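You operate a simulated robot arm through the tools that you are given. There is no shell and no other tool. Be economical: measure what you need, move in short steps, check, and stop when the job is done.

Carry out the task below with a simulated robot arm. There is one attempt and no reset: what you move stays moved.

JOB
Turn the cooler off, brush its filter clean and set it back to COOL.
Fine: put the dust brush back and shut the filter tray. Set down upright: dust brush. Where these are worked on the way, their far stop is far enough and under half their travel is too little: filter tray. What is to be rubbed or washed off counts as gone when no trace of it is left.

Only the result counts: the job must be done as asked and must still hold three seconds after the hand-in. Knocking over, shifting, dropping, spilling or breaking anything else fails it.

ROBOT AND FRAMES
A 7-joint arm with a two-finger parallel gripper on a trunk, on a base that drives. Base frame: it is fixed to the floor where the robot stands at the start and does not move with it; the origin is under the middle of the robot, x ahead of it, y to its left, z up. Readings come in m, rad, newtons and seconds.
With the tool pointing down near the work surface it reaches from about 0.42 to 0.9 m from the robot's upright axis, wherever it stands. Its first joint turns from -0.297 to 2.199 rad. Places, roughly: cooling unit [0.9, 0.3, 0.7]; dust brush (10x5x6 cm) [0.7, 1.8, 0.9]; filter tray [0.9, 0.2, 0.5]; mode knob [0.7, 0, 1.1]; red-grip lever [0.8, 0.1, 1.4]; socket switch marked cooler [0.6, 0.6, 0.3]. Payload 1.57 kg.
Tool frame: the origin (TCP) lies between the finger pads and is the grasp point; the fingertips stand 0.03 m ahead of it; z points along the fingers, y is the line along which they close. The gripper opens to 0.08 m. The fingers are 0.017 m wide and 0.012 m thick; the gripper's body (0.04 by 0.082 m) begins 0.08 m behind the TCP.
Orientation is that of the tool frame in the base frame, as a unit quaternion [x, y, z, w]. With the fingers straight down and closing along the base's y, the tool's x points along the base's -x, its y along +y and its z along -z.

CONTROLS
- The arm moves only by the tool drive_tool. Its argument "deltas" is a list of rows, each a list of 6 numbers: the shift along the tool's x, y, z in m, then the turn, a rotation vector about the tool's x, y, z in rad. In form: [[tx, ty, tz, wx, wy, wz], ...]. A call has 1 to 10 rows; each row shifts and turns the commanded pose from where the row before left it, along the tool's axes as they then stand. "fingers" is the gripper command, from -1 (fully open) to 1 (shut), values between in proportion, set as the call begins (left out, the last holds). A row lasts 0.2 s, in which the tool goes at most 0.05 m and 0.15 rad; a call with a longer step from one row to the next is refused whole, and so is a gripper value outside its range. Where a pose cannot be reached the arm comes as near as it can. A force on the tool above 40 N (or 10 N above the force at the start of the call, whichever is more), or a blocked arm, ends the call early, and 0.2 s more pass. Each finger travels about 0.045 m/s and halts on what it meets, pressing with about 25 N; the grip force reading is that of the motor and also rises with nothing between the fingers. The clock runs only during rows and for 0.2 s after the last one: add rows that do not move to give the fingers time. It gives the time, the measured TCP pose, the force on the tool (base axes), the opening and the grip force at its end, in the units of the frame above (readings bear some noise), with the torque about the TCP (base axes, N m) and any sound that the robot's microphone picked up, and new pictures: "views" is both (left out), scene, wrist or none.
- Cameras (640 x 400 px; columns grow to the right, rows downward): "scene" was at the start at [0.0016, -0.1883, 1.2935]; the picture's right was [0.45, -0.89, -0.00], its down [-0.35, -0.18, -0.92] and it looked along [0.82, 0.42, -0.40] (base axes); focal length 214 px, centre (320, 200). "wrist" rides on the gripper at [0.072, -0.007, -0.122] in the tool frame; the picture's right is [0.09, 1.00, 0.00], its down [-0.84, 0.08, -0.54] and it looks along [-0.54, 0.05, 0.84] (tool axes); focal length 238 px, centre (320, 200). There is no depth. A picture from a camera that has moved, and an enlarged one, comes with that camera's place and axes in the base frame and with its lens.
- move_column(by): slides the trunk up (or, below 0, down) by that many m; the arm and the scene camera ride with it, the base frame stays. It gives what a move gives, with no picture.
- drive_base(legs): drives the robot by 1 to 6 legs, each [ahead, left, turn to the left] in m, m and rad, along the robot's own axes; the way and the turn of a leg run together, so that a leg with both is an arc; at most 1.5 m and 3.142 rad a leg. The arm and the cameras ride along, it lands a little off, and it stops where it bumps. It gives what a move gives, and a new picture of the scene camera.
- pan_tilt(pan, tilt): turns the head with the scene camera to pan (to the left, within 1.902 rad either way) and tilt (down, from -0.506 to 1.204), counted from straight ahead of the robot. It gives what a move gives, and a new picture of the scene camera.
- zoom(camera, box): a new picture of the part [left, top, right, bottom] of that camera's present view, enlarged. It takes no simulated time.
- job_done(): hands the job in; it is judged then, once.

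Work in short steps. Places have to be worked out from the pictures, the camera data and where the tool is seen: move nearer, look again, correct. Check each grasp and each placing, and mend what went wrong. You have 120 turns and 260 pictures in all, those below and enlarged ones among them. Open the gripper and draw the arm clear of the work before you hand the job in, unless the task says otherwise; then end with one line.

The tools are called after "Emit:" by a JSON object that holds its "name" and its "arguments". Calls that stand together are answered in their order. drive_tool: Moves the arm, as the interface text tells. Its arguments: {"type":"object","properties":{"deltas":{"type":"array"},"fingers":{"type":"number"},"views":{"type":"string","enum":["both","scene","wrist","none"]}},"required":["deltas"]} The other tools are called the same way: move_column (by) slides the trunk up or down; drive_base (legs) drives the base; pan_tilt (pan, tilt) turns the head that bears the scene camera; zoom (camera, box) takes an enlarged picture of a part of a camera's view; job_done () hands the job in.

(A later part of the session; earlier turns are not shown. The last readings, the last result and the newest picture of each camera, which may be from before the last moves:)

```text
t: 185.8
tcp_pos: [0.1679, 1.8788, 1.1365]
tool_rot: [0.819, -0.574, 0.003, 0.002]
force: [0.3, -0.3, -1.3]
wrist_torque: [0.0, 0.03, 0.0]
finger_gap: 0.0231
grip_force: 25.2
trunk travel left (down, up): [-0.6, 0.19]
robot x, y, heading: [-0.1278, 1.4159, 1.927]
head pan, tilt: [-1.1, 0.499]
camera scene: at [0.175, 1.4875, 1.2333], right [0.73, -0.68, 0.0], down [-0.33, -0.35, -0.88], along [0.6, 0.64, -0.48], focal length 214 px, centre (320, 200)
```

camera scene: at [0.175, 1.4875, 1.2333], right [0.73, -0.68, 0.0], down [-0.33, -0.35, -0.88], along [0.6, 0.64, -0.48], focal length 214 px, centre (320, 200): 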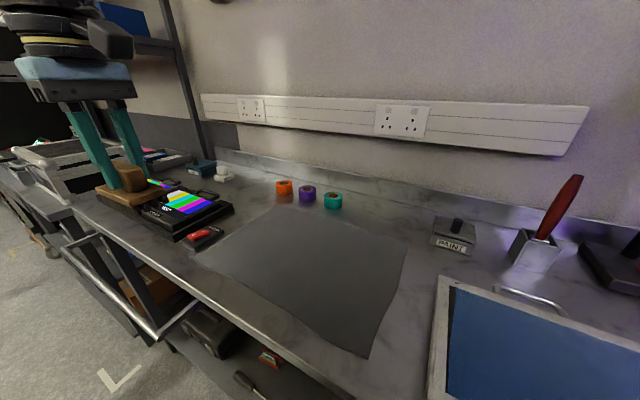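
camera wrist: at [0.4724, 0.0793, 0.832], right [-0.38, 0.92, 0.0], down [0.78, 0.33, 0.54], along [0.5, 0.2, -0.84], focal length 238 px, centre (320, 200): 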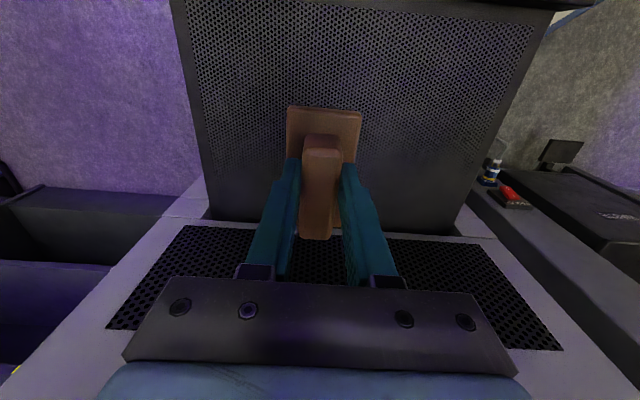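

Shift the base 6 cm closer, then move the brush back above its place.

Emit:
{"name": "drive_base", "arguments": {"legs": [[-0.03, -0.065, 0]]}}

Emit:
{"name": "drive_tool", "arguments": {"deltas": [[0.0266, -0.0382, 0, 0, 0, 0], [0.0266, -0.0382, 0, 0, 0, 0], [0.0266, -0.0382, 0, 0, 0, 0], [0.0266, -0.0382, 0, 0, 0, 0], [0.0266, -0.0382, 0, 0, 0, 0], [0.0266, -0.0382, 0, 0, 0, 0], [0.0266, -0.0382, 0, 0, 0, 0], [0.0266, -0.0382, 0, 0, 0, 0], [0.0266, -0.0382, 0, 0, 0, 0]], "views": "both"}}

```text
t: 186.8
tcp_pos: [0.2402, 1.8739, 1.1361]
tool_rot: [0.819, -0.574, 0.003, 0.002]
force: [0.4, 0.4, -0.8]
wrist_torque: [0.01, 0.01, -0.04]
finger_gap: 0.0234
grip_force: 25.4
trunk travel left (down, up): [-0.6, 0.19]
robot x, y, heading: [-0.0583, 1.4091, 1.92]
head pan, tilt: [-1.1, 0.499]
camera scene: at [0.246, 1.4814, 1.2333], right [0.73, -0.68, 0.0], down [-0.33, -0.35, -0.88], along [0.6, 0.64, -0.48], focal length 214 px, centre (320, 200)
```

scene: 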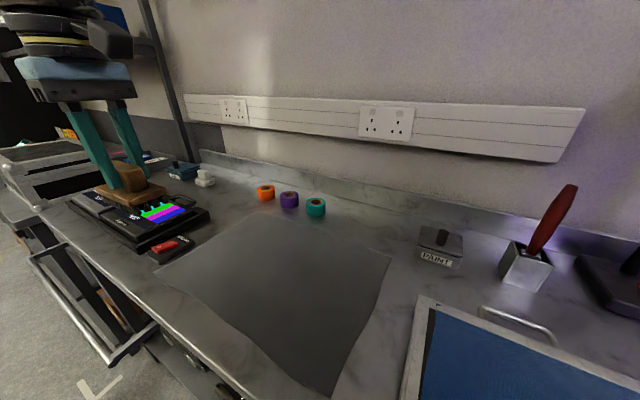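

```text
t: 188.8
tcp_pos: [0.644, 1.7662, 1.138]
tool_rot: [0.82, -0.573, 0.004, 0.003]
force: [-0.2, -0.9, -0.1]
wrist_torque: [-0.05, -0.04, 0.03]
finger_gap: 0.023
grip_force: 25.2
trunk travel left (down, up): [-0.6, 0.19]
robot x, y, heading: [-0.0586, 1.413, 1.923]
head pan, tilt: [-1.1, 0.499]
camera scene: at [0.2452, 1.4816, 1.2335], right [0.73, -0.68, 0.0], down [-0.32, -0.35, -0.88], along [0.6, 0.64, -0.48], focal length 214 px, centre (320, 200)
camera wrist: at [0.6739, 1.7028, 1.2625], right [-0.9, -0.43, 0.0], down [-0.36, 0.76, 0.53], along [-0.23, 0.48, -0.85], focal length 238 px, centre (320, 200)
```

scene: 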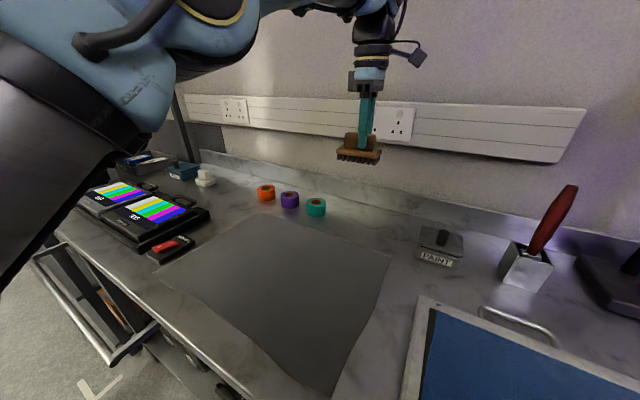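
wrist: 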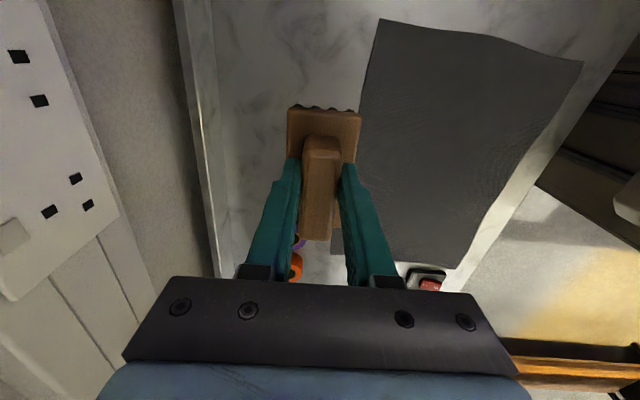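

Align and lower to just above the bench.

Emit:
{"name": "drive_tool", "arguments": {"deltas": [[0.0296, -0.034, 0, 0, 0, 0], [0, 0, 0.045, 0, 0, 0], [0, 0, 0.045, 0, 0, 0], [0, 0, 0.045, 0, 0, 0], [0, 0, 0.035, 0, 0, 0], [0, 0, 0, 0, 0, 0]], "views": "wrist"}}

Emit:
{"name": "zoom", "arguments": {"camera": "scene", "box": [300, 130, 440, 250]}}

```text
t: 190.2
tcp_pos: [0.6807, 1.7398, 0.9672]
tool_rot: [0.819, -0.573, 0.004, 0.001]
force: [-0.8, 0.1, -0.2]
wrist_torque: [-0.01, 0.0, 0.01]
finger_gap: 0.0234
grip_force: 24.9
out of reach, approached as far as the arm can: row 1
trunk travel left (down, up): [-0.6, 0.19]
robot x, y, heading: [-0.0596, 1.408, 1.928]
head pan, tilt: [-1.1, 0.499]
camera wrist: at [0.7096, 1.6765, 1.091], right [-0.9, -0.43, 0.0], down [-0.36, 0.76, 0.53], along [-0.23, 0.48, -0.85], focal length 238 px, centre (320, 200)
```

wrist: 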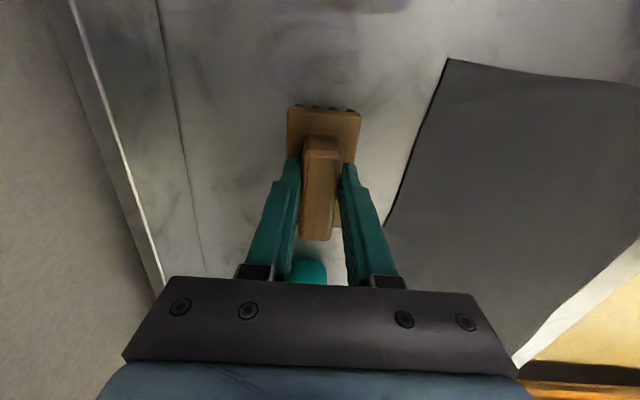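

```text
3.33 times, centred on (370, 190) of scene
camera zoom: at [0.246, 1.4814, 1.2333], right [0.73, -0.68, 0.0], down [-0.33, -0.35, -0.88], along [0.6, 0.64, -0.48], focal length 715 px, centre (153, 233)
```

zoom: 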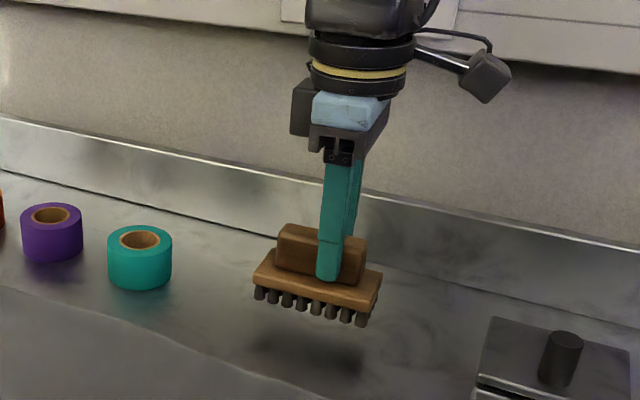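

Correct by ~1 cm and lower to contact.

Emit:
{"name": "drive_tool", "arguments": {"deltas": [[-0.0077, -0.008, 0, 0, 0, 0], [0, 0, 0.01, 0, 0, 0], [0, 0, 0.006, 0, 0, 0], [0, 0, 0.003, 0, 0, 0], [0, 0, 0, 0, 0, 0]], "views": "none"}}

Emit:
{"name": "zoom", "arguments": {"camera": "scene", "box": [300, 130, 440, 250]}}

```text
t: 191.4
tcp_pos: [0.6843, 1.7513, 0.947]
tool_rot: [0.819, -0.574, 0.004, 0.003]
force: [0.1, 0.3, -0.3]
wrist_torque: [0.0, 0.01, 0.01]
finger_gap: 0.0231
grip_force: 25.0
trunk travel left (down, up): [-0.6, 0.19]
robot x, y, heading: [-0.0616, 1.4092, 1.923]
head pan, tilt: [-1.1, 0.499]
```

```text
3.33 times, centred on (370, 190) of scene
camera zoom: at [0.246, 1.4814, 1.2333], right [0.73, -0.68, 0.0], down [-0.33, -0.35, -0.88], along [0.6, 0.64, -0.48], focal length 715 px, centre (153, 233)
```

zoom: 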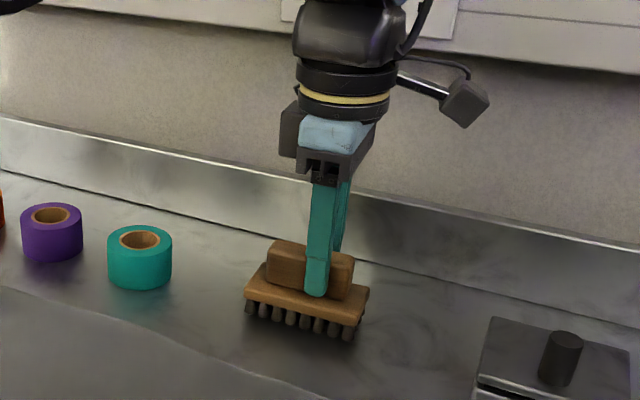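

No contact force yet. Lower by 2 mm steps.

Emit:
{"name": "drive_tool", "arguments": {"deltas": [[0, 0, 0.002, 0, 0, 0], [0, 0, 0.001, 0, 0, 0]], "views": "none"}}

Emit:
{"name": "drive_tool", "arguments": {"deltas": [[0, 0, 0.002, 0, 0, 0], [0, 0, 0.001, 0, 0, 0]], "views": "none"}}

```text
t: 192.0
tcp_pos: [0.6832, 1.7521, 0.9442]
tool_rot: [0.818, -0.575, 0.004, 0.003]
force: [-0.5, 0.0, -1.5]
wrist_torque: [-0.01, -0.01, -0.01]
finger_gap: 0.0232
grip_force: 25.5
trunk travel left (down, up): [-0.6, 0.19]
robot x, y, heading: [-0.0569, 1.408, 1.921]
head pan, tilt: [-1.1, 0.499]
```

```text
t: 192.6
tcp_pos: [0.6831, 1.7513, 0.9438]
tool_rot: [0.819, -0.573, 0.005, 0.002]
force: [-0.7, -2.0, 11.1]
wrist_torque: [0.56, 0.36, 0.03]
finger_gap: 0.0236
grip_force: 25.1
trunk travel left (down, up): [-0.6, 0.19]
robot x, y, heading: [-0.0587, 1.4123, 1.921]
head pan, tilt: [-1.1, 0.499]
```

Contact felt (11 N). Release and rise.

Emit:
{"name": "drive_tool", "arguments": {"deltas": [[0, 0, -0.0008, 0, 0, 0], [0, 0, 0, 0, 0, 0], [0, 0, 0, 0, 0, 0], [0, 0, 0, 0, 0, 0]], "views": "none", "fingers": -0.5}}

Emit:
{"name": "drive_tool", "arguments": {"deltas": [[0, 0, -0.03, 0, 0, 0], [0, 0, -0.04, 0, 0, 0], [0, 0, -0.04, 0, 0, 0], [0, 0, -0.04, 0, 0, 0], [0, 0, -0.04, 0, 0, 0]], "views": "both"}}

Emit:
{"name": "zoom", "arguments": {"camera": "scene", "box": [280, 170, 440, 270]}}

```text
t: 193.6
tcp_pos: [0.6825, 1.7525, 0.9415]
tool_rot: [0.819, -0.574, 0.003, 0.002]
force: [0.2, -0.1, -0.2]
wrist_torque: [-0.05, -0.01, -0.02]
finger_gap: 0.0601
grip_force: 0.1
trunk travel left (down, up): [-0.6, 0.19]
robot x, y, heading: [-0.0592, 1.4121, 1.928]
head pan, tilt: [-1.1, 0.499]
```

```text
t: 194.8
tcp_pos: [0.6775, 1.7546, 1.1335]
tool_rot: [0.819, -0.574, 0.004, 0.001]
force: [-1.5, -0.8, 1.8]
wrist_torque: [0.03, -0.16, 0.02]
finger_gap: 0.0601
grip_force: 0.0
trunk travel left (down, up): [-0.6, 0.19]
robot x, y, heading: [-0.0583, 1.4104, 1.923]
head pan, tilt: [-1.1, 0.499]
camera scene: at [0.245, 1.481, 1.2336], right [0.73, -0.68, 0.0], down [-0.32, -0.35, -0.88], along [0.6, 0.64, -0.48], focal length 214 px, centre (320, 200)
camera wrist: at [0.7074, 1.6915, 1.257], right [-0.9, -0.43, 0.0], down [-0.36, 0.76, 0.53], along [-0.23, 0.48, -0.85], focal length 238 px, centre (320, 200)
```

scene: 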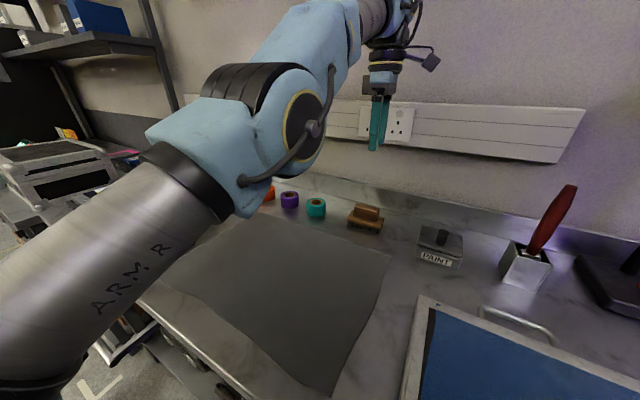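
wrist: 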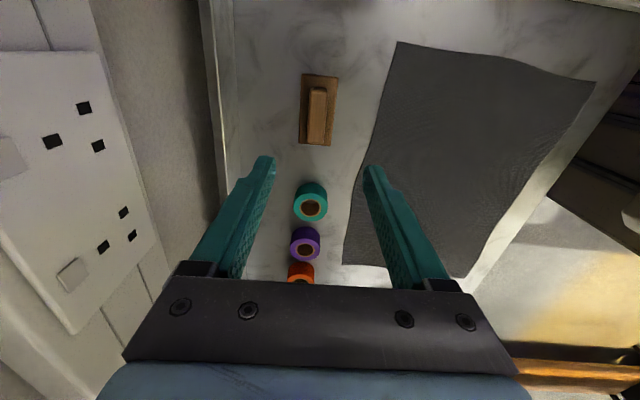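

```text
4.00 times, centred on (360, 220) of scene
camera zoom: at [0.245, 1.481, 1.2336], right [0.73, -0.68, 0.0], down [-0.32, -0.35, -0.88], along [0.6, 0.64, -0.48], focal length 858 px, centre (160, 120)
```

zoom: 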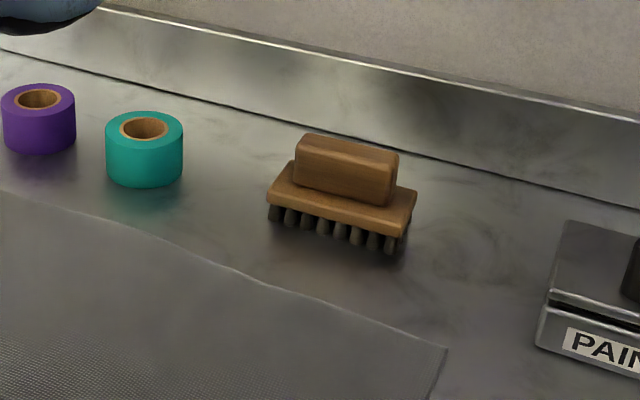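

Brush stands upright in its place. Retract and drive back to the cooler.

Emit:
{"name": "drive_tool", "arguments": {"deltas": [[-0.027, 0.04, -0.01, 0, 0, 0], [-0.027, 0.04, 0, 0, 0, 0], [-0.027, 0.04, 0, 0, 0, 0], [-0.027, 0.04, 0, 0, 0, 0], [-0.027, 0.04, 0, 0, 0, 0], [-0.027, 0.04, 0, 0, 0, 0], [-0.027, 0.04, 0, 0, 0, 0], [-0.027, 0.04, 0, 0, 0, 0], [-0.027, 0.04, 0, 0, 0, 0]], "views": "none", "fingers": 1}}

Emit:
{"name": "drive_base", "arguments": {"legs": [[-0.14, 0.15, 0], [0, 0, -0.27], [-0.67, 0.2, 0], [0, 0, -0.65]]}}

```text
t: 196.8
tcp_pos: [0.2609, 1.8599, 1.1387]
tool_rot: [0.819, -0.574, 0.003, 0.002]
force: [0.7, 0.0, -0.3]
wrist_torque: [0.0, 0.02, 0.03]
finger_gap: 0.0002
grip_force: 21.4
trunk travel left (down, up): [-0.6, 0.19]
robot x, y, heading: [-0.0611, 1.4074, 1.922]
head pan, tilt: [-1.1, 0.499]
```

```text
t: 204.6
tcp_pos: [0.2555, 0.5472, 1.1396]
tool_rot: [-0.474, 0.881, -0.002, -0.004]
force: [0.2, -0.4, -0.5]
wrist_torque: [0.01, -0.02, -0.01]
finger_gap: 0.0
grip_force: 20.8
trunk travel left (down, up): [-0.6, 0.19]
robot x, y, heading: [-0.2967, 0.5369, 0.993]
head pan, tilt: [-1.1, 0.499]
camera scene: at [-0.056, 0.3341, 1.2333], right [-0.11, -0.99, 0.0], down [-0.48, 0.05, -0.88], along [0.87, -0.1, -0.48], focal length 214 px, centre (320, 200)
```

scene: 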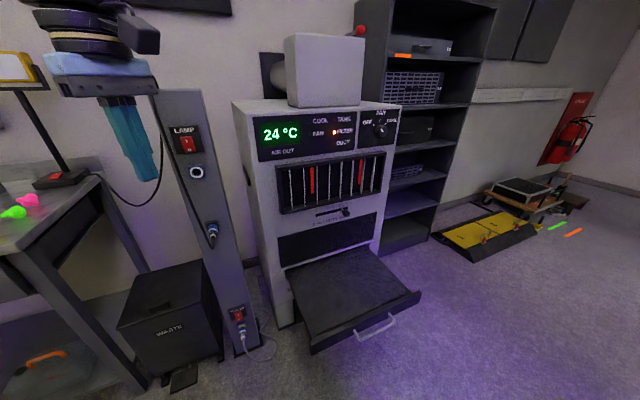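

Continue: back off, turn to heading 0.36, approach, and lower the trunk.

Emit:
{"name": "drive_base", "arguments": {"legs": [[-0.37, -0.09, 0], [0, 0, -0.63], [0.28, 0, 0]]}}

Emit:
{"name": "move_column", "arguments": {"by": -0.4}}

Emit:
{"name": "pan_tilt", "arguments": {"pan": -0.6, "tilt": 0.45}}

Emit:
{"name": "drive_tool", "arguments": {"deltas": [[0, 0, 0, 0, 0, 0]], "views": "wrist"}}

```text
t: 210.3
tcp_pos: [0.2951, -0.0421, 1.1393]
tool_rot: [-0.177, 0.984, 0.0, -0.004]
force: [0.2, -0.4, -0.1]
wrist_torque: [-0.01, -0.01, -0.01]
finger_gap: 0.0
grip_force: 21.2
trunk travel left (down, up): [-0.6, 0.19]
robot x, y, heading: [-0.1582, 0.2735, 0.359]
head pan, tilt: [-1.1, 0.499]
camera scene: at [-0.0845, -0.0301, 1.2333], right [-0.67, -0.74, 0.0], down [-0.35, 0.32, -0.88], along [0.65, -0.59, -0.48], focal length 214 px, centre (320, 200)
```

scene: 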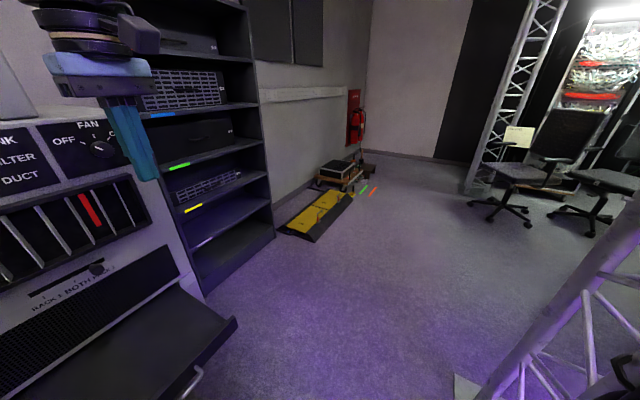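

```text
t: 214.1
tcp_pos: [0.2923, -0.0428, 0.7399]
tool_rot: [-0.177, 0.984, -0.001, -0.004]
force: [-0.1, -0.1, 0.4]
wrist_torque: [0.03, 0.02, -0.02]
finger_gap: 0.0
grip_force: 21.6
trunk travel left (down, up): [-0.2, 0.59]
robot x, y, heading: [-0.157, 0.2734, 0.363]
head pan, tilt: [-1.1, 0.499]
```

```text
t: 215.1
tcp_pos: [0.2941, -0.0416, 0.7398]
tool_rot: [-0.177, 0.984, 0.0, -0.004]
force: [0.0, -0.1, -0.7]
wrist_torque: [-0.02, -0.03, 0.02]
finger_gap: 0.0
grip_force: 21.1
trunk travel left (down, up): [-0.2, 0.59]
robot x, y, heading: [-0.1569, 0.2735, 0.361]
head pan, tilt: [-0.6, 0.45]
camera scene: at [-0.0625, 0.0092, 0.8378], right [-0.24, -0.97, 0.0], down [-0.42, 0.1, -0.9], along [0.87, -0.22, -0.44], focal length 214 px, centre (320, 200)
```

scene: 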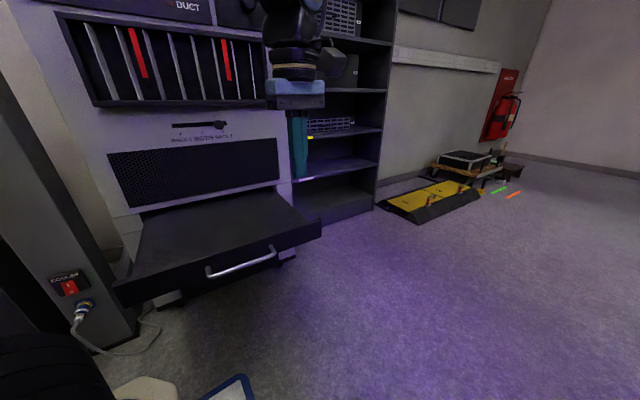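

```text
t: 215.5
tcp_pos: [0.2933, -0.0428, 0.7403]
tool_rot: [-0.177, 0.984, -0.001, -0.003]
force: [0.3, -0.2, 0.2]
wrist_torque: [0.01, -0.03, -0.02]
finger_gap: 0.0001
grip_force: 21.4
trunk travel left (down, up): [-0.2, 0.59]
robot x, y, heading: [-0.1601, 0.2739, 0.358]
head pan, tilt: [-0.6, 0.45]
camera wrist: at [0.2287, -0.0726, 0.8636], right [-0.43, 0.9, 0.0], down [0.76, 0.37, 0.53], along [0.48, 0.23, -0.85], focal length 238 px, centre (320, 200)
```

wrist: 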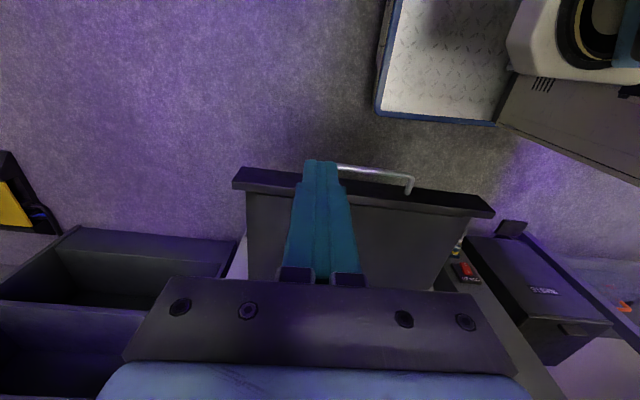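

Bar now at ≈(0.361, 0.094, 0.483). I go in front of it with closed fingers and lower.

Emit:
{"name": "drive_tool", "arguments": {"deltas": [[-0.02, 0.036, 0, 0, 0, 0.05], [-0.02, 0.036, 0, 0, 0, 0], [-0.015, 0.036, 0.02, 0, 0, 0], [0, 0, 0.045, 0, 0, 0], [0, 0, 0.045, 0, 0, 0], [0, 0, 0.045, 0, 0, 0], [0, 0, 0.045, 0, 0, 0], [0, 0, 0.045, 0, 0, 0]], "views": "both"}}

```text
t: 217.3
tcp_pos: [0.3082, 0.0764, 0.4945]
tool_rot: [-0.153, 0.988, -0.001, -0.004]
force: [0.2, 0.7, 0.4]
wrist_torque: [0.0, 0.0, -0.01]
finger_gap: 0.0
grip_force: 21.1
trunk travel left (down, up): [-0.2, 0.59]
robot x, y, heading: [-0.1548, 0.2756, 0.36]
head pan, tilt: [-0.6, 0.45]
camera scene: at [-0.0626, 0.0093, 0.8378], right [-0.24, -0.97, 0.0], down [-0.42, 0.1, -0.9], along [0.87, -0.21, -0.44], focal length 214 px, centre (320, 200)
camera wrist: at [0.241, 0.0508, 0.6174], right [-0.39, 0.92, 0.0], down [0.78, 0.33, 0.53], along [0.49, 0.21, -0.85], focal length 238 px, centre (320, 200)
```

scene: 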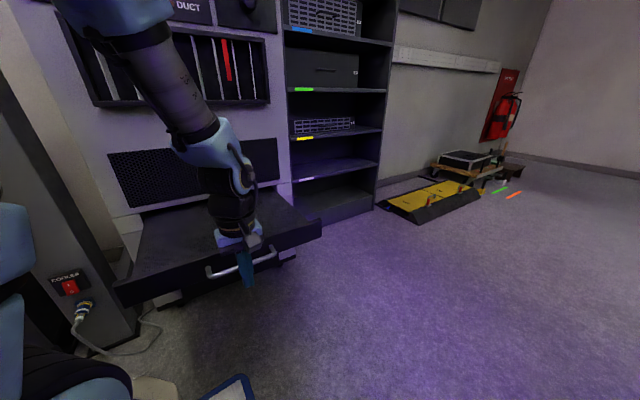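
wrist: 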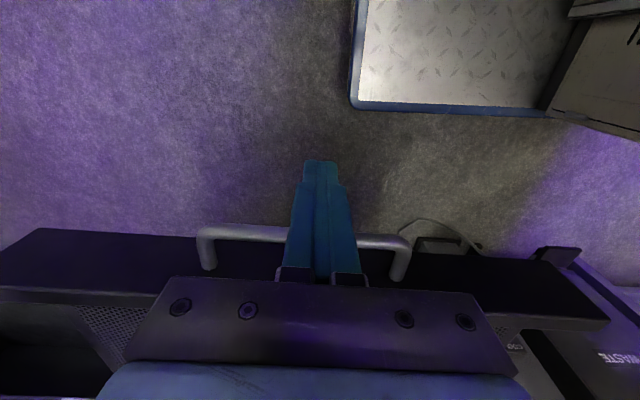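

Fingers are in front of the bar. Pitch forward a bit and push the tray in.

Emit:
{"name": "drive_tool", "arguments": {"deltas": [[0, 0, 0, 0, -0.11, 0], [0, 0, 0, 0, -0.11, 0], [-0.0353, 0, 0.0075, 0, 0, 0], [-0.0353, 0, 0.0075, 0, 0, 0], [-0.0353, 0, 0.0075, 0, 0, 0], [-0.0353, 0, 0.0075, 0, 0, 0], [-0.0353, 0, 0.0075, 0, 0, 0], [-0.0353, 0, 0.0075, 0, 0, 0], [-0.0353, 0, 0.0075, 0, 0, 0]], "views": "both"}}

```text
t: 219.3
tcp_pos: [0.5607, 0.1444, 0.5005]
tool_rot: [-0.151, 0.983, 0.015, 0.106]
force: [-0.3, -0.3, -0.3]
wrist_torque: [0.03, 0.01, -0.03]
finger_gap: 0.0
grip_force: 21.6
out of reach, approached as far as the arm can: row 2
trunk travel left (down, up): [-0.2, 0.59]
robot x, y, heading: [-0.1577, 0.2747, 0.362]
head pan, tilt: [-0.6, 0.45]
camera scene: at [-0.0625, 0.0093, 0.8379], right [-0.24, -0.97, 0.0], down [-0.42, 0.1, -0.9], along [0.87, -0.21, -0.44], focal length 214 px, centre (320, 200)
camera wrist: at [0.469, 0.1112, 0.6055], right [-0.39, 0.92, -0.02], down [0.65, 0.29, 0.71], along [0.66, 0.26, -0.71], focal length 238 px, centre (320, 200)
```

scene: 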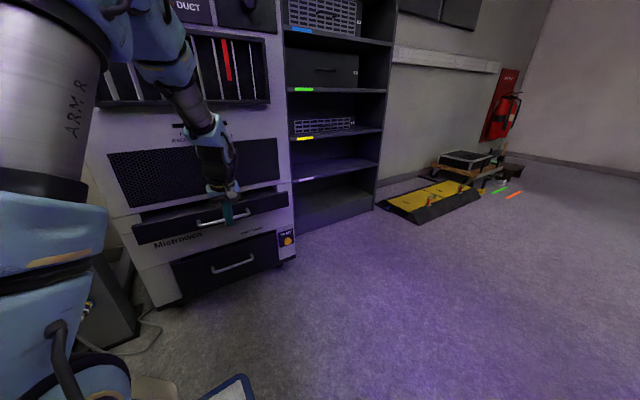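
wrist: 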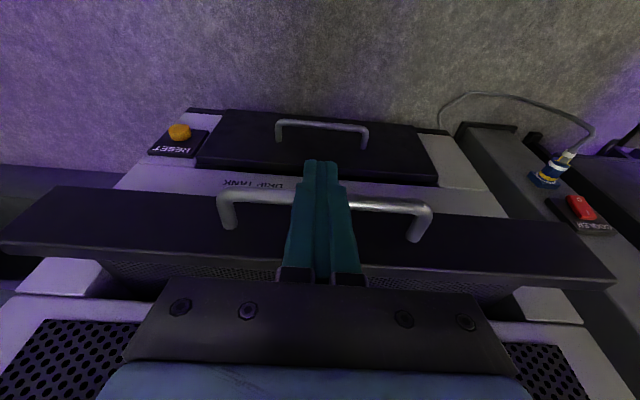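

Almost closed. Push the remaining ~8 cm gently until it stops.

Emit:
{"name": "drive_tool", "arguments": {"deltas": [[-0.0285, 0, 0.011, 0, 0, 0], [-0.02, 0, 0.0043, 0, 0, 0], [-0.015, 0, 0.0032, 0, 0, 0], [-0.01, 0, 0.0022, 0, 0, 0], [-0.006, 0, 0.0013, 0, 0, 0], [-0.006, 0, 0.0013, 0, 0, 0]], "views": "both"}}

```text
t: 220.6
tcp_pos: [0.6353, 0.1689, 0.4913]
tool_rot: [-0.15, 0.984, 0.016, 0.096]
force: [-0.8, -1.7, -0.2]
wrist_torque: [0.03, 0.02, 0.0]
finger_gap: 0.0
grip_force: 21.5
trunk travel left (down, up): [-0.2, 0.59]
robot x, y, heading: [-0.1566, 0.2747, 0.357]
head pan, tilt: [-0.6, 0.45]
stopped in row 6: the force on the tool passed its limit at 55 N (the readings are from after the stop); the commanded pose is now the measured one
camera scene: at [-0.063, 0.0092, 0.8377], right [-0.24, -0.97, 0.0], down [-0.42, 0.1, -0.9], along [0.87, -0.21, -0.44], focal length 214 px, centre (320, 200)
camera wrist: at [0.5464, 0.1353, 0.5987], right [-0.38, 0.92, -0.02], down [0.66, 0.29, 0.69], along [0.64, 0.26, -0.72], focal length 238 px, centre (320, 200)
```

scene: 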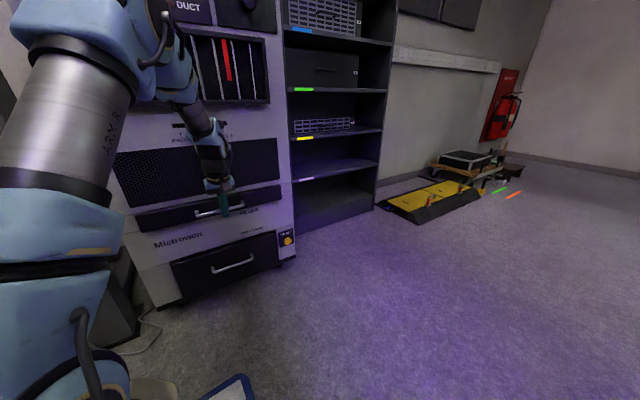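
wrist: 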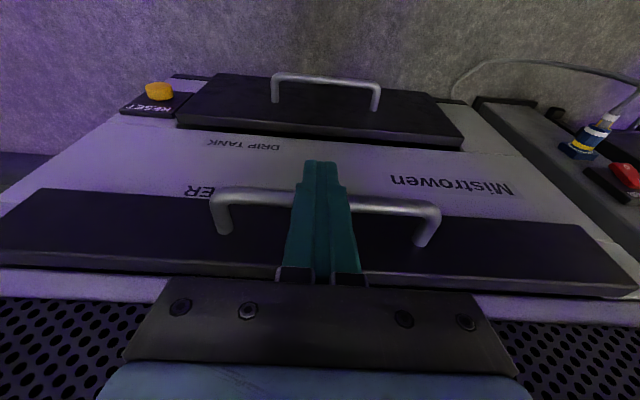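

The tray is home (55 N stop, x matches closed position). Retreat, raise the trunk 0.3, and look at the slider.

Emit:
{"name": "drive_tool", "arguments": {"deltas": [[0.03, 0, -0.006, 0, 0, 0], [0.04, 0, -0.01, 0, 0, 0], [0.04, -0.01, -0.01, 0, 0, 0], [0, -0.03, -0.03, 0, 0, 0], [0, -0.03, -0.03, 0, 0, 0]], "views": "none"}}

Emit:
{"name": "move_column", "arguments": {"by": 0.3}}

Emit:
{"name": "drive_tool", "arguments": {"deltas": [[0, 0, 0, 0, -0.1, 0], [0, 0, 0, 0, -0.1, 0]], "views": "both"}}

Emit:
{"name": "zoom", "arguments": {"camera": "scene", "box": [80, 60, 310, 290]}}

```text
t: 221.8
tcp_pos: [0.5379, 0.0664, 0.5562]
tool_rot: [-0.152, 0.984, 0.017, 0.096]
force: [0.4, -1.0, 0.1]
wrist_torque: [0.01, 0.02, 0.02]
finger_gap: 0.0002
grip_force: 21.3
trunk travel left (down, up): [-0.2, 0.59]
robot x, y, heading: [-0.1574, 0.2743, 0.358]
head pan, tilt: [-0.6, 0.45]
```

```text
t: 224.8
tcp_pos: [0.5388, 0.0662, 0.8559]
tool_rot: [-0.151, 0.984, 0.016, 0.096]
force: [-0.8, -0.2, 0.3]
wrist_torque: [-0.01, -0.04, 0.01]
finger_gap: 0.0
grip_force: 21.4
trunk travel left (down, up): [-0.5, 0.29]
robot x, y, heading: [-0.1563, 0.2729, 0.361]
head pan, tilt: [-0.6, 0.45]
```

```text
t: 225.4
tcp_pos: [0.5383, 0.0675, 0.8553]
tool_rot: [-0.149, 0.969, 0.03, 0.195]
force: [0.8, 0.1, 0.5]
wrist_torque: [-0.01, 0.02, 0.03]
finger_gap: 0.0003
grip_force: 21.6
trunk travel left (down, up): [-0.5, 0.29]
robot x, y, heading: [-0.1578, 0.2758, 0.359]
head pan, tilt: [-0.6, 0.45]
camera scene: at [-0.0627, 0.0093, 1.1378], right [-0.24, -0.97, 0.0], down [-0.42, 0.1, -0.9], along [0.87, -0.21, -0.44], focal length 214 px, centre (320, 200)
camera wrist: at [0.4312, 0.0267, 0.9412], right [-0.38, 0.92, -0.03], down [0.51, 0.24, 0.82], along [0.77, 0.3, -0.57], focal length 238 px, centre (320, 200)
```

scene: 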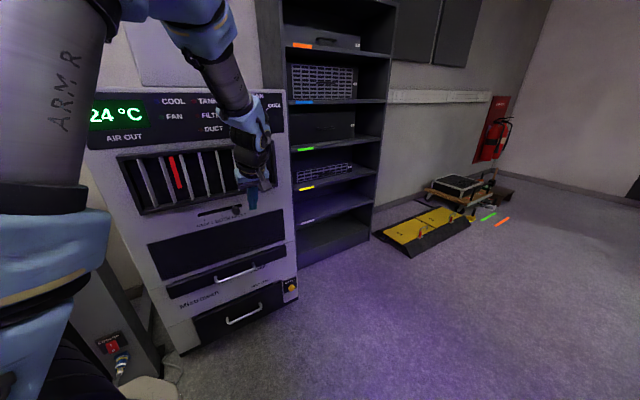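
wrist: 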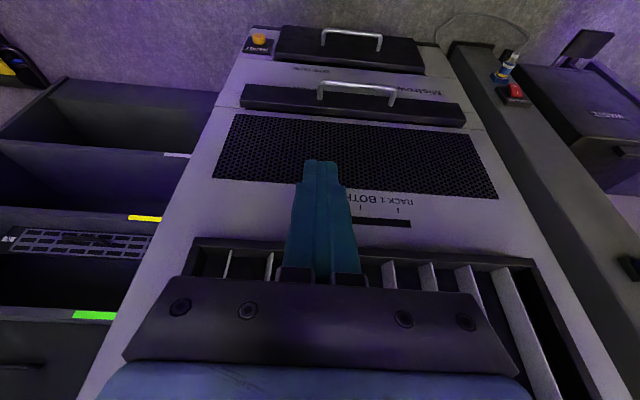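

```text
1.74 times, centred on (195, 175) of scene
camera zoom: at [-0.0627, 0.0093, 1.1378], right [-0.24, -0.97, 0.0], down [-0.42, 0.1, -0.9], along [0.87, -0.21, -0.44], focal length 373 px, centre (537, 244)
```

zoom: 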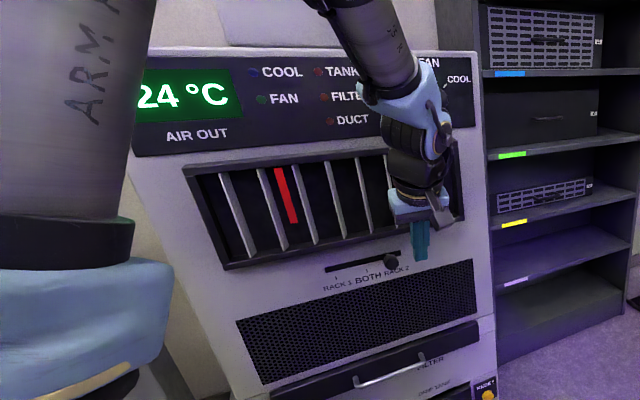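

FILTER lamp is off now — filter accepted as clean. Slider sits near RACK 2; I approach it from its right side.

Emit:
{"name": "drive_tool", "arguments": {"deltas": [[0.017, -0.03, 0.0, 0, 0, 0], [0.017, 0, 0.042, 0, 0, 0], [0.0, 0, 0.041, 0, 0, 0], [-0.035, 0, 0.0145, 0, 0, 0], [-0.035, 0, 0.0145, 0, 0, 0], [-0.035, 0, 0.0145, 0, 0, 0], [-0.02, 0, 0.008, 0, 0, 0]], "views": "wrist"}}

Emit:
{"name": "zoom", "arguments": {"camera": "scene", "box": [170, 150, 310, 250]}}

```text
t: 227.0
tcp_pos: [0.6773, 0.0796, 0.7653]
tool_rot: [-0.149, 0.969, 0.031, 0.193]
force: [-0.5, 0.7, -0.3]
wrist_torque: [0.03, 0.0, 0.01]
finger_gap: 0.0
grip_force: 21.0
trunk travel left (down, up): [-0.5, 0.29]
robot x, y, heading: [-0.1542, 0.2691, 0.361]
head pan, tilt: [-0.6, 0.45]
camera wrist: at [0.57, 0.0401, 0.8507], right [-0.38, 0.92, -0.03], down [0.52, 0.24, 0.82], along [0.77, 0.3, -0.57], focal length 238 px, centre (320, 200)
```

wrist: 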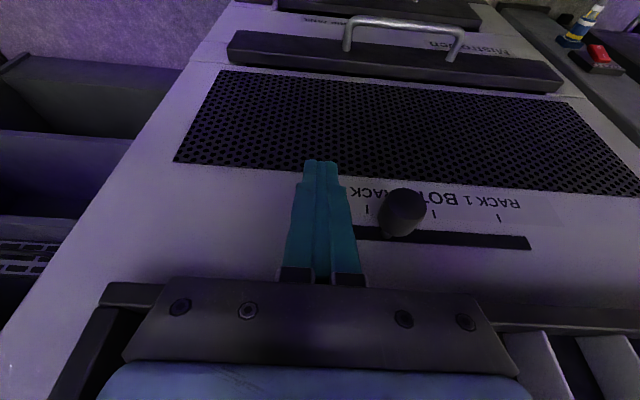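

```text
4.00 times, centred on (240, 200) of scene
camera zoom: at [-0.0631, 0.0091, 1.1378], right [-0.24, -0.97, 0.0], down [-0.42, 0.1, -0.9], along [0.87, -0.22, -0.44], focal length 858 px, centre (640, 200)
```

zoom: 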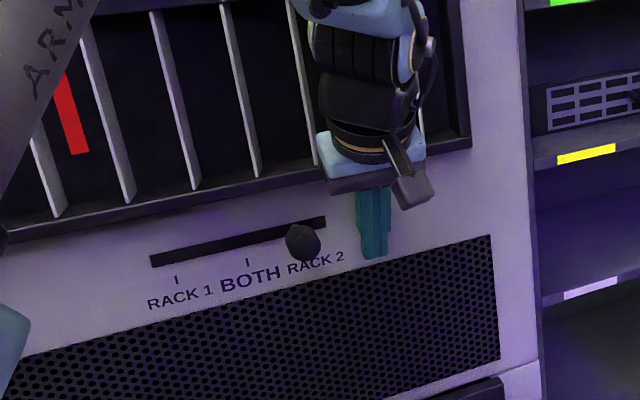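

Slider needs ~44 mm; last time BOTH was reached with TCP at (0.668, 0.162). Push to just short of that.

Emit:
{"name": "drive_tool", "arguments": {"deltas": [[-0.012, 0, 0.005, 0, 0, 0], [0, 0.02, 0, 0, 0, 0], [0, 0.016, 0, 0, 0, 0], [0, 0.014, 0, 0, 0, 0], [0, 0.014, 0, 0, 0, 0], [0, 0.012, 0, 0, 0, 0]], "views": "none"}}

Emit:
{"name": "zoom", "arguments": {"camera": "scene", "box": [170, 150, 310, 250]}}

Emit:
{"name": "zoom", "arguments": {"camera": "wrist", "box": [240, 150, 540, 290]}}

```text
t: 228.4
tcp_pos: [0.6667, 0.1556, 0.7663]
tool_rot: [-0.149, 0.969, 0.032, 0.194]
force: [-0.7, -0.3, -0.2]
wrist_torque: [0.0, -0.02, 0.02]
finger_gap: 0.0003
grip_force: 20.9
trunk travel left (down, up): [-0.5, 0.29]
robot x, y, heading: [-0.1563, 0.2769, 0.36]
head pan, tilt: [-0.6, 0.45]
```

```text
4.00 times, centred on (240, 200) of scene
camera zoom: at [-0.0629, 0.0091, 1.1378], right [-0.24, -0.97, 0.0], down [-0.42, 0.1, -0.9], along [0.87, -0.22, -0.44], focal length 858 px, centre (640, 200)
```

zoom: 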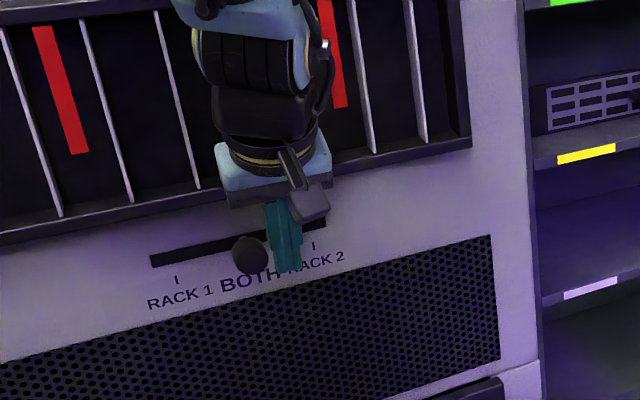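

```text
2.13 times, centred on (390, 220) of wrist
camera zoom: at [0.5595, 0.1153, 0.8525], right [-0.38, 0.92, -0.03], down [0.51, 0.24, 0.82], along [0.77, 0.3, -0.57], focal length 508 px, centre (171, 157)
```

zoom: 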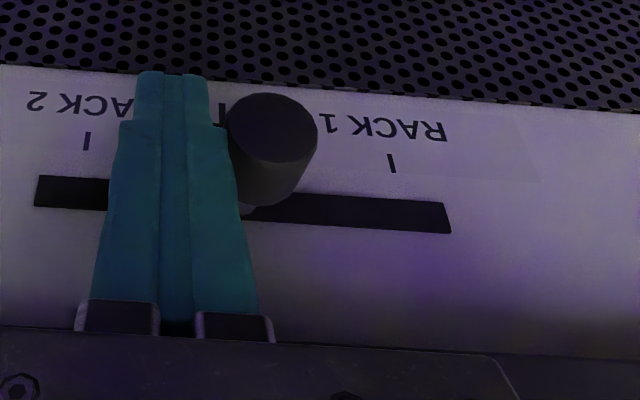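

Slider is at BOTH again (root on the BOTH tick). Now move away to the right, retreat and raise the tool toward knob height while pitching to horizontal.

Emit:
{"name": "drive_tool", "arguments": {"deltas": [[0, -0.03, 0, 0, 0, 0], [0.01, -0.03, 0, 0, 0, 0], [0.04, 0, -0.017, 0, 0, 0], [0.04, 0, -0.017, 0, 0, 0], [0.04, 0, -0.017, 0, 0, 0], [0.04, 0, -0.017, 0, 0, 0]], "views": "none", "fingers": -1}}

Emit:
{"name": "drive_tool", "arguments": {"deltas": [[-0.02, 0, -0.04, 0, -0.1, 0], [-0.022, 0, -0.037, 0, -0.12, 0], [-0.025, 0, -0.035, 0, -0.12, 0], [-0.03, 0, -0.03, 0, -0.12, 0], [-0.033, 0, -0.027, 0, -0.12, 0], [-0.036, 0, -0.022, 0, -0.12, 0], [-0.036, 0, -0.018, 0, -0.12, 0], [-0.036, 0, -0.012, 0, -0.12, 0], [-0.03, 0, -0.005, 0, -0.12, 0], [0, 0, 0, 0, -0.12, 0]], "views": "both"}}

```text
t: 229.8
tcp_pos: [0.5094, 0.0455, 0.7657]
tool_rot: [-0.149, 0.969, 0.032, 0.194]
force: [0.2, 0.2, -0.3]
wrist_torque: [0.0, 0.0, -0.05]
finger_gap: 0.0797
grip_force: 0.1
trunk travel left (down, up): [-0.5, 0.29]
robot x, y, heading: [-0.1578, 0.2738, 0.361]
head pan, tilt: [-0.6, 0.45]
```

```text
t: 232.0
tcp_pos: [0.525, 0.047, 1.129]
tool_rot: [-0.107, 0.697, 0.108, 0.701]
force: [0.8, 0.6, 0.7]
wrist_torque: [0.01, -0.01, -0.01]
finger_gap: 0.0799
grip_force: 0.0
out of reach, approached as far as the arm can: row 5
trunk travel left (down, up): [-0.5, 0.29]
robot x, y, heading: [-0.1599, 0.2725, 0.363]
head pan, tilt: [-0.6, 0.45]
camera scene: at [-0.063, 0.0093, 1.1378], right [-0.24, -0.97, 0.0], down [-0.42, 0.1, -0.9], along [0.87, -0.21, -0.44], focal length 214 px, centre (320, 200)
camera wrist: at [0.4097, 0.0052, 1.0577], right [-0.3, 0.95, -0.09], down [-0.55, -0.09, 0.83], along [0.78, 0.3, 0.55], focal length 238 px, centre (320, 200)
```

scene: 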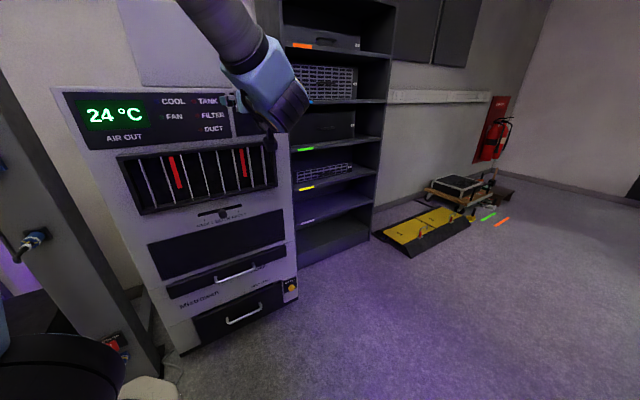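
wrist: 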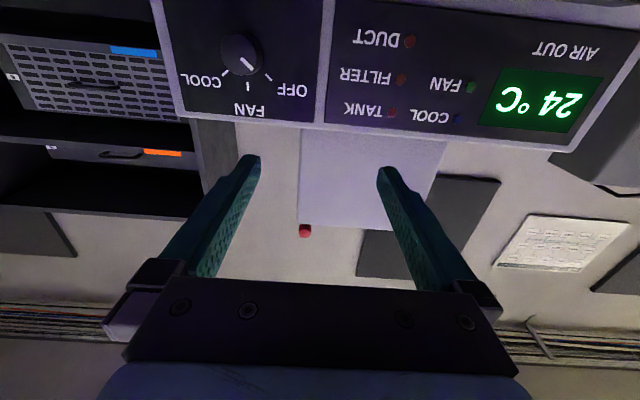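

Tool is level and aligned with the cooler's normal. Knob tip ≈ (0.70, 0.014, 1.07). Approach to 7 cm before it.

Emit:
{"name": "drive_tool", "arguments": {"deltas": [[0.02, -0.028, 0.025, 0, 0, 0], [0.02, -0.028, 0.025, 0, 0, 0], [0.02, -0.028, 0.025, 0, 0, 0]], "views": "wrist"}}

Emit:
{"name": "zoom", "arguments": {"camera": "wrist", "box": [220, 80, 420, 210]}}

```text
t: 232.8
tcp_pos: [0.6207, -0.0113, 1.0677]
tool_rot: [-0.107, 0.698, 0.108, 0.7]
force: [-0.1, -0.9, 0.4]
wrist_torque: [0.0, 0.01, -0.03]
finger_gap: 0.08
grip_force: 0.1
trunk travel left (down, up): [-0.5, 0.29]
robot x, y, heading: [-0.1589, 0.2749, 0.36]
head pan, tilt: [-0.6, 0.45]
camera wrist: at [0.5062, -0.0537, 0.9959], right [-0.3, 0.95, -0.09], down [-0.54, -0.09, 0.83], along [0.78, 0.3, 0.54], focal length 238 px, centre (320, 200)
```

wrist: 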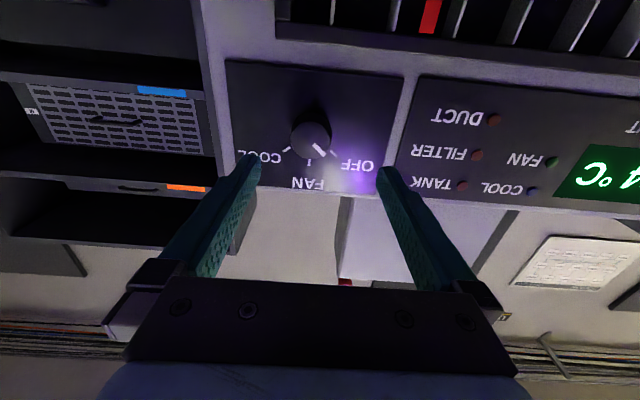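

```text
3.08 times, centred on (320, 145) of wrist
camera zoom: at [0.5062, -0.0537, 0.9959], right [-0.3, 0.95, -0.09], down [-0.54, -0.09, 0.83], along [0.78, 0.3, 0.54], focal length 733 px, centre (320, 369)
```

zoom: 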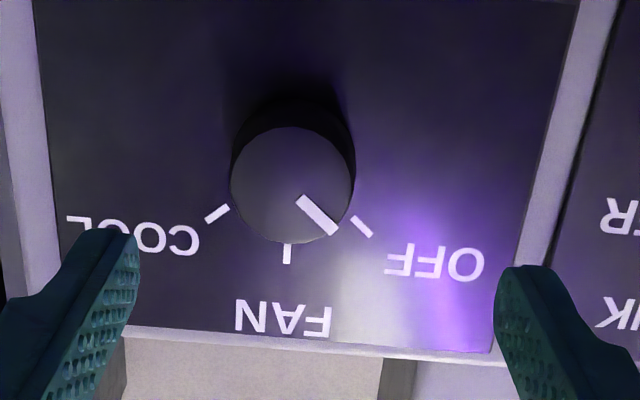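

Knob is ~9 cm ahead, 7 mm to the right. Correct laterally, pre-roll −0.75 rad and advance.

Emit:
{"name": "drive_tool", "arguments": {"deltas": [[0, -0.007, 0, 0, 0, 0], [0, 0, 0, 0, 0, -0.13], [0, 0, 0, 0, 0, -0.13], [0, 0, 0, 0, 0, -0.13], [0, 0, 0, 0, 0, -0.13], [0, 0, 0, 0, 0, -0.13], [0, 0, 0, 0, 0, -0.1], [0, 0, 0.035, 0, 0, 0], [0, 0, 0.025, 0, 0, 0]], "views": "wrist"}}

```text
t: 234.8
tcp_pos: [0.6809, 0.0009, 1.0709]
tool_rot: [-0.355, 0.609, -0.157, 0.692]
force: [-0.1, -0.3, 0.0]
wrist_torque: [-0.01, 0.01, -0.02]
finger_gap: 0.08
grip_force: 0.0
trunk travel left (down, up): [-0.5, 0.29]
robot x, y, heading: [-0.1564, 0.2695, 0.353]
head pan, tilt: [-0.6, 0.45]
camera wrist: at [0.5792, -0.086, 1.0229], right [-0.2, 0.64, -0.74], down [-0.71, 0.43, 0.56], along [0.68, 0.64, 0.37], focal length 238 px, centre (320, 200)
```

wrist: 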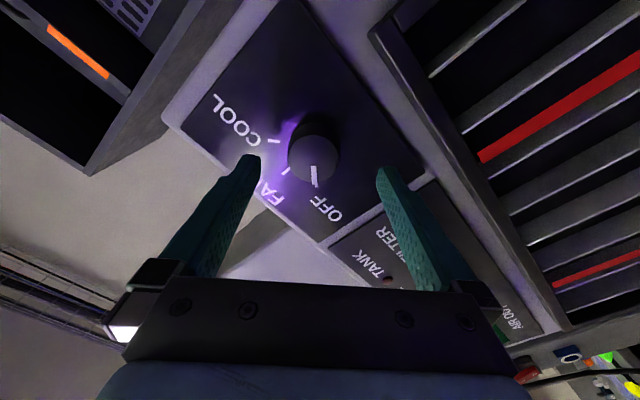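

Slight correction, advance 24 mm and close on the knob.

Emit:
{"name": "drive_tool", "arguments": {"deltas": [[0.003, -0.007, 0.012, 0, 0, 0], [0, 0, 0.012, 0, 0, 0], [0, 0, 0, 0, 0, 0]], "views": "wrist"}}

Emit:
{"name": "drive_tool", "arguments": {"deltas": [[0, 0, 0, 0, 0, 0], [0, 0, 0, 0, 0, 0], [0, 0, 0, 0, 0, 0], [0, 0, 0, 0, 0, 0]], "views": "wrist", "fingers": 0.5}}

```text
t: 235.6
tcp_pos: [0.7056, 0.0017, 1.0728]
tool_rot: [-0.353, 0.61, -0.156, 0.692]
force: [-0.9, -0.1, -0.6]
wrist_torque: [0.0, 0.0, 0.04]
finger_gap: 0.0801
grip_force: 0.1
trunk travel left (down, up): [-0.5, 0.29]
robot x, y, heading: [-0.1596, 0.2713, 0.356]
head pan, tilt: [-0.6, 0.45]
camera wrist: at [0.604, -0.086, 1.0251], right [-0.2, 0.64, -0.74], down [-0.71, 0.43, 0.56], along [0.68, 0.64, 0.37], focal length 238 px, centre (320, 200)
```

wrist: 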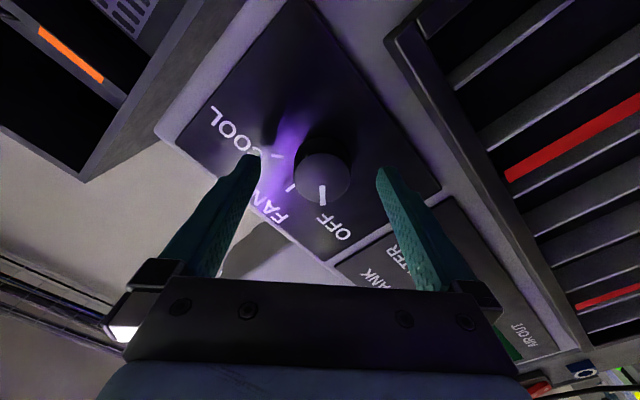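

```text
t: 236.6
tcp_pos: [0.7044, 0.0026, 1.0714]
tool_rot: [-0.355, 0.61, -0.155, 0.691]
force: [-11.5, 8.2, -8.7]
wrist_torque: [-0.04, 0.02, 0.57]
finger_gap: 0.0409
grip_force: 28.8
trunk travel left (down, up): [-0.5, 0.29]
robot x, y, heading: [-0.1592, 0.2737, 0.355]
head pan, tilt: [-0.6, 0.45]
camera wrist: at [0.6038, -0.085, 1.024], right [-0.2, 0.64, -0.74], down [-0.71, 0.43, 0.56], along [0.68, 0.64, 0.36], focal length 238 px, centre (320, 200)
```

wrist: 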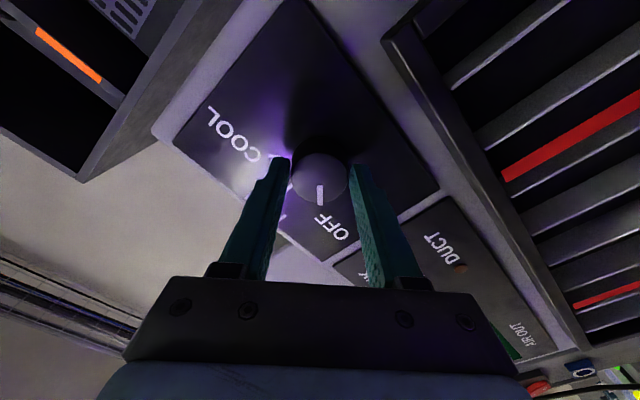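

Gripped (41 mm). Shift 4 mm toward the knob axis and turn clockwise.

Emit:
{"name": "drive_tool", "arguments": {"deltas": [[0.004, 0, 0, 0, 0, 0], [0, 0, 0, 0, 0, 0.1], [0, 0, 0, 0, 0, 0.1], [0, 0, 0, 0, 0, 0.1], [0, 0, 0, 0, 0, 0.1], [0, 0, 0, 0, 0, 0.1], [0, 0, 0, 0, 0, 0.1]], "views": "wrist"}}

```text
t: 237.4
tcp_pos: [0.7047, 0.0027, 1.0709]
tool_rot: [-0.302, 0.637, -0.09, 0.704]
force: [-11.5, 2.9, 0.9]
wrist_torque: [0.06, -0.45, 0.93]
finger_gap: 0.0407
grip_force: 45.1
trunk travel left (down, up): [-0.5, 0.29]
robot x, y, heading: [-0.1591, 0.2739, 0.365]
head pan, tilt: [-0.6, 0.45]
stopped in row 4: the force on the tool passed its limit at 41 N (the readings are from after the stop); the commanded pose is now the measured one
camera wrist: at [0.6018, -0.0764, 1.0142], right [-0.24, 0.75, -0.61], down [-0.68, 0.32, 0.66], along [0.69, 0.58, 0.43], focal length 238 px, centre (320, 200)
```

wrist: 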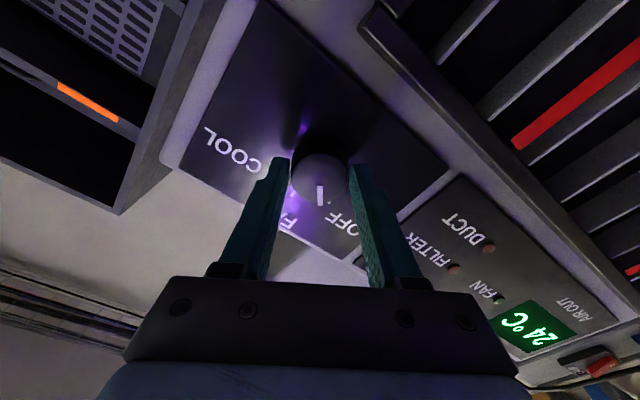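

Turning with the knob; continue.

Emit:
{"name": "drive_tool", "arguments": {"deltas": [[0, 0, 0, 0, 0, 0.1], [0, 0, 0, 0, 0, 0.1], [0, 0, 0, 0, 0, 0.1], [0, 0, 0, 0, 0, 0.1], [0, 0, 0, 0, 0, 0.1], [0, 0, 0, 0, 0, 0.1]], "views": "wrist"}}

```text
t: 238.8
tcp_pos: [0.7047, 0.0049, 1.071]
tool_rot: [-0.113, 0.696, 0.113, 0.7]
force: [-15.0, 3.6, 1.6]
wrist_torque: [0.07, -0.2, 0.79]
finger_gap: 0.0407
grip_force: 45.3
trunk travel left (down, up): [-0.5, 0.29]
robot x, y, heading: [-0.1574, 0.276, 0.361]
head pan, tilt: [-0.6, 0.45]
stopped in row 6: the force on the tool passed its limit at 41 N (the readings are from after the stop); the commanded pose is now the measured one
camera wrist: at [0.5898, -0.0389, 0.9989], right [-0.31, 0.95, -0.09], down [-0.54, -0.1, 0.83], along [0.78, 0.31, 0.54], focal length 238 px, centre (320, 200)
```

wrist: 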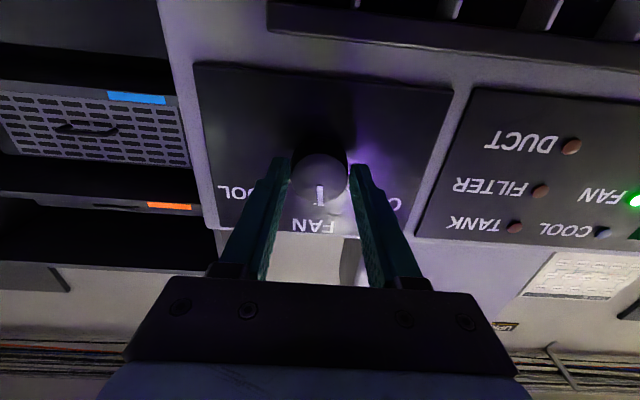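

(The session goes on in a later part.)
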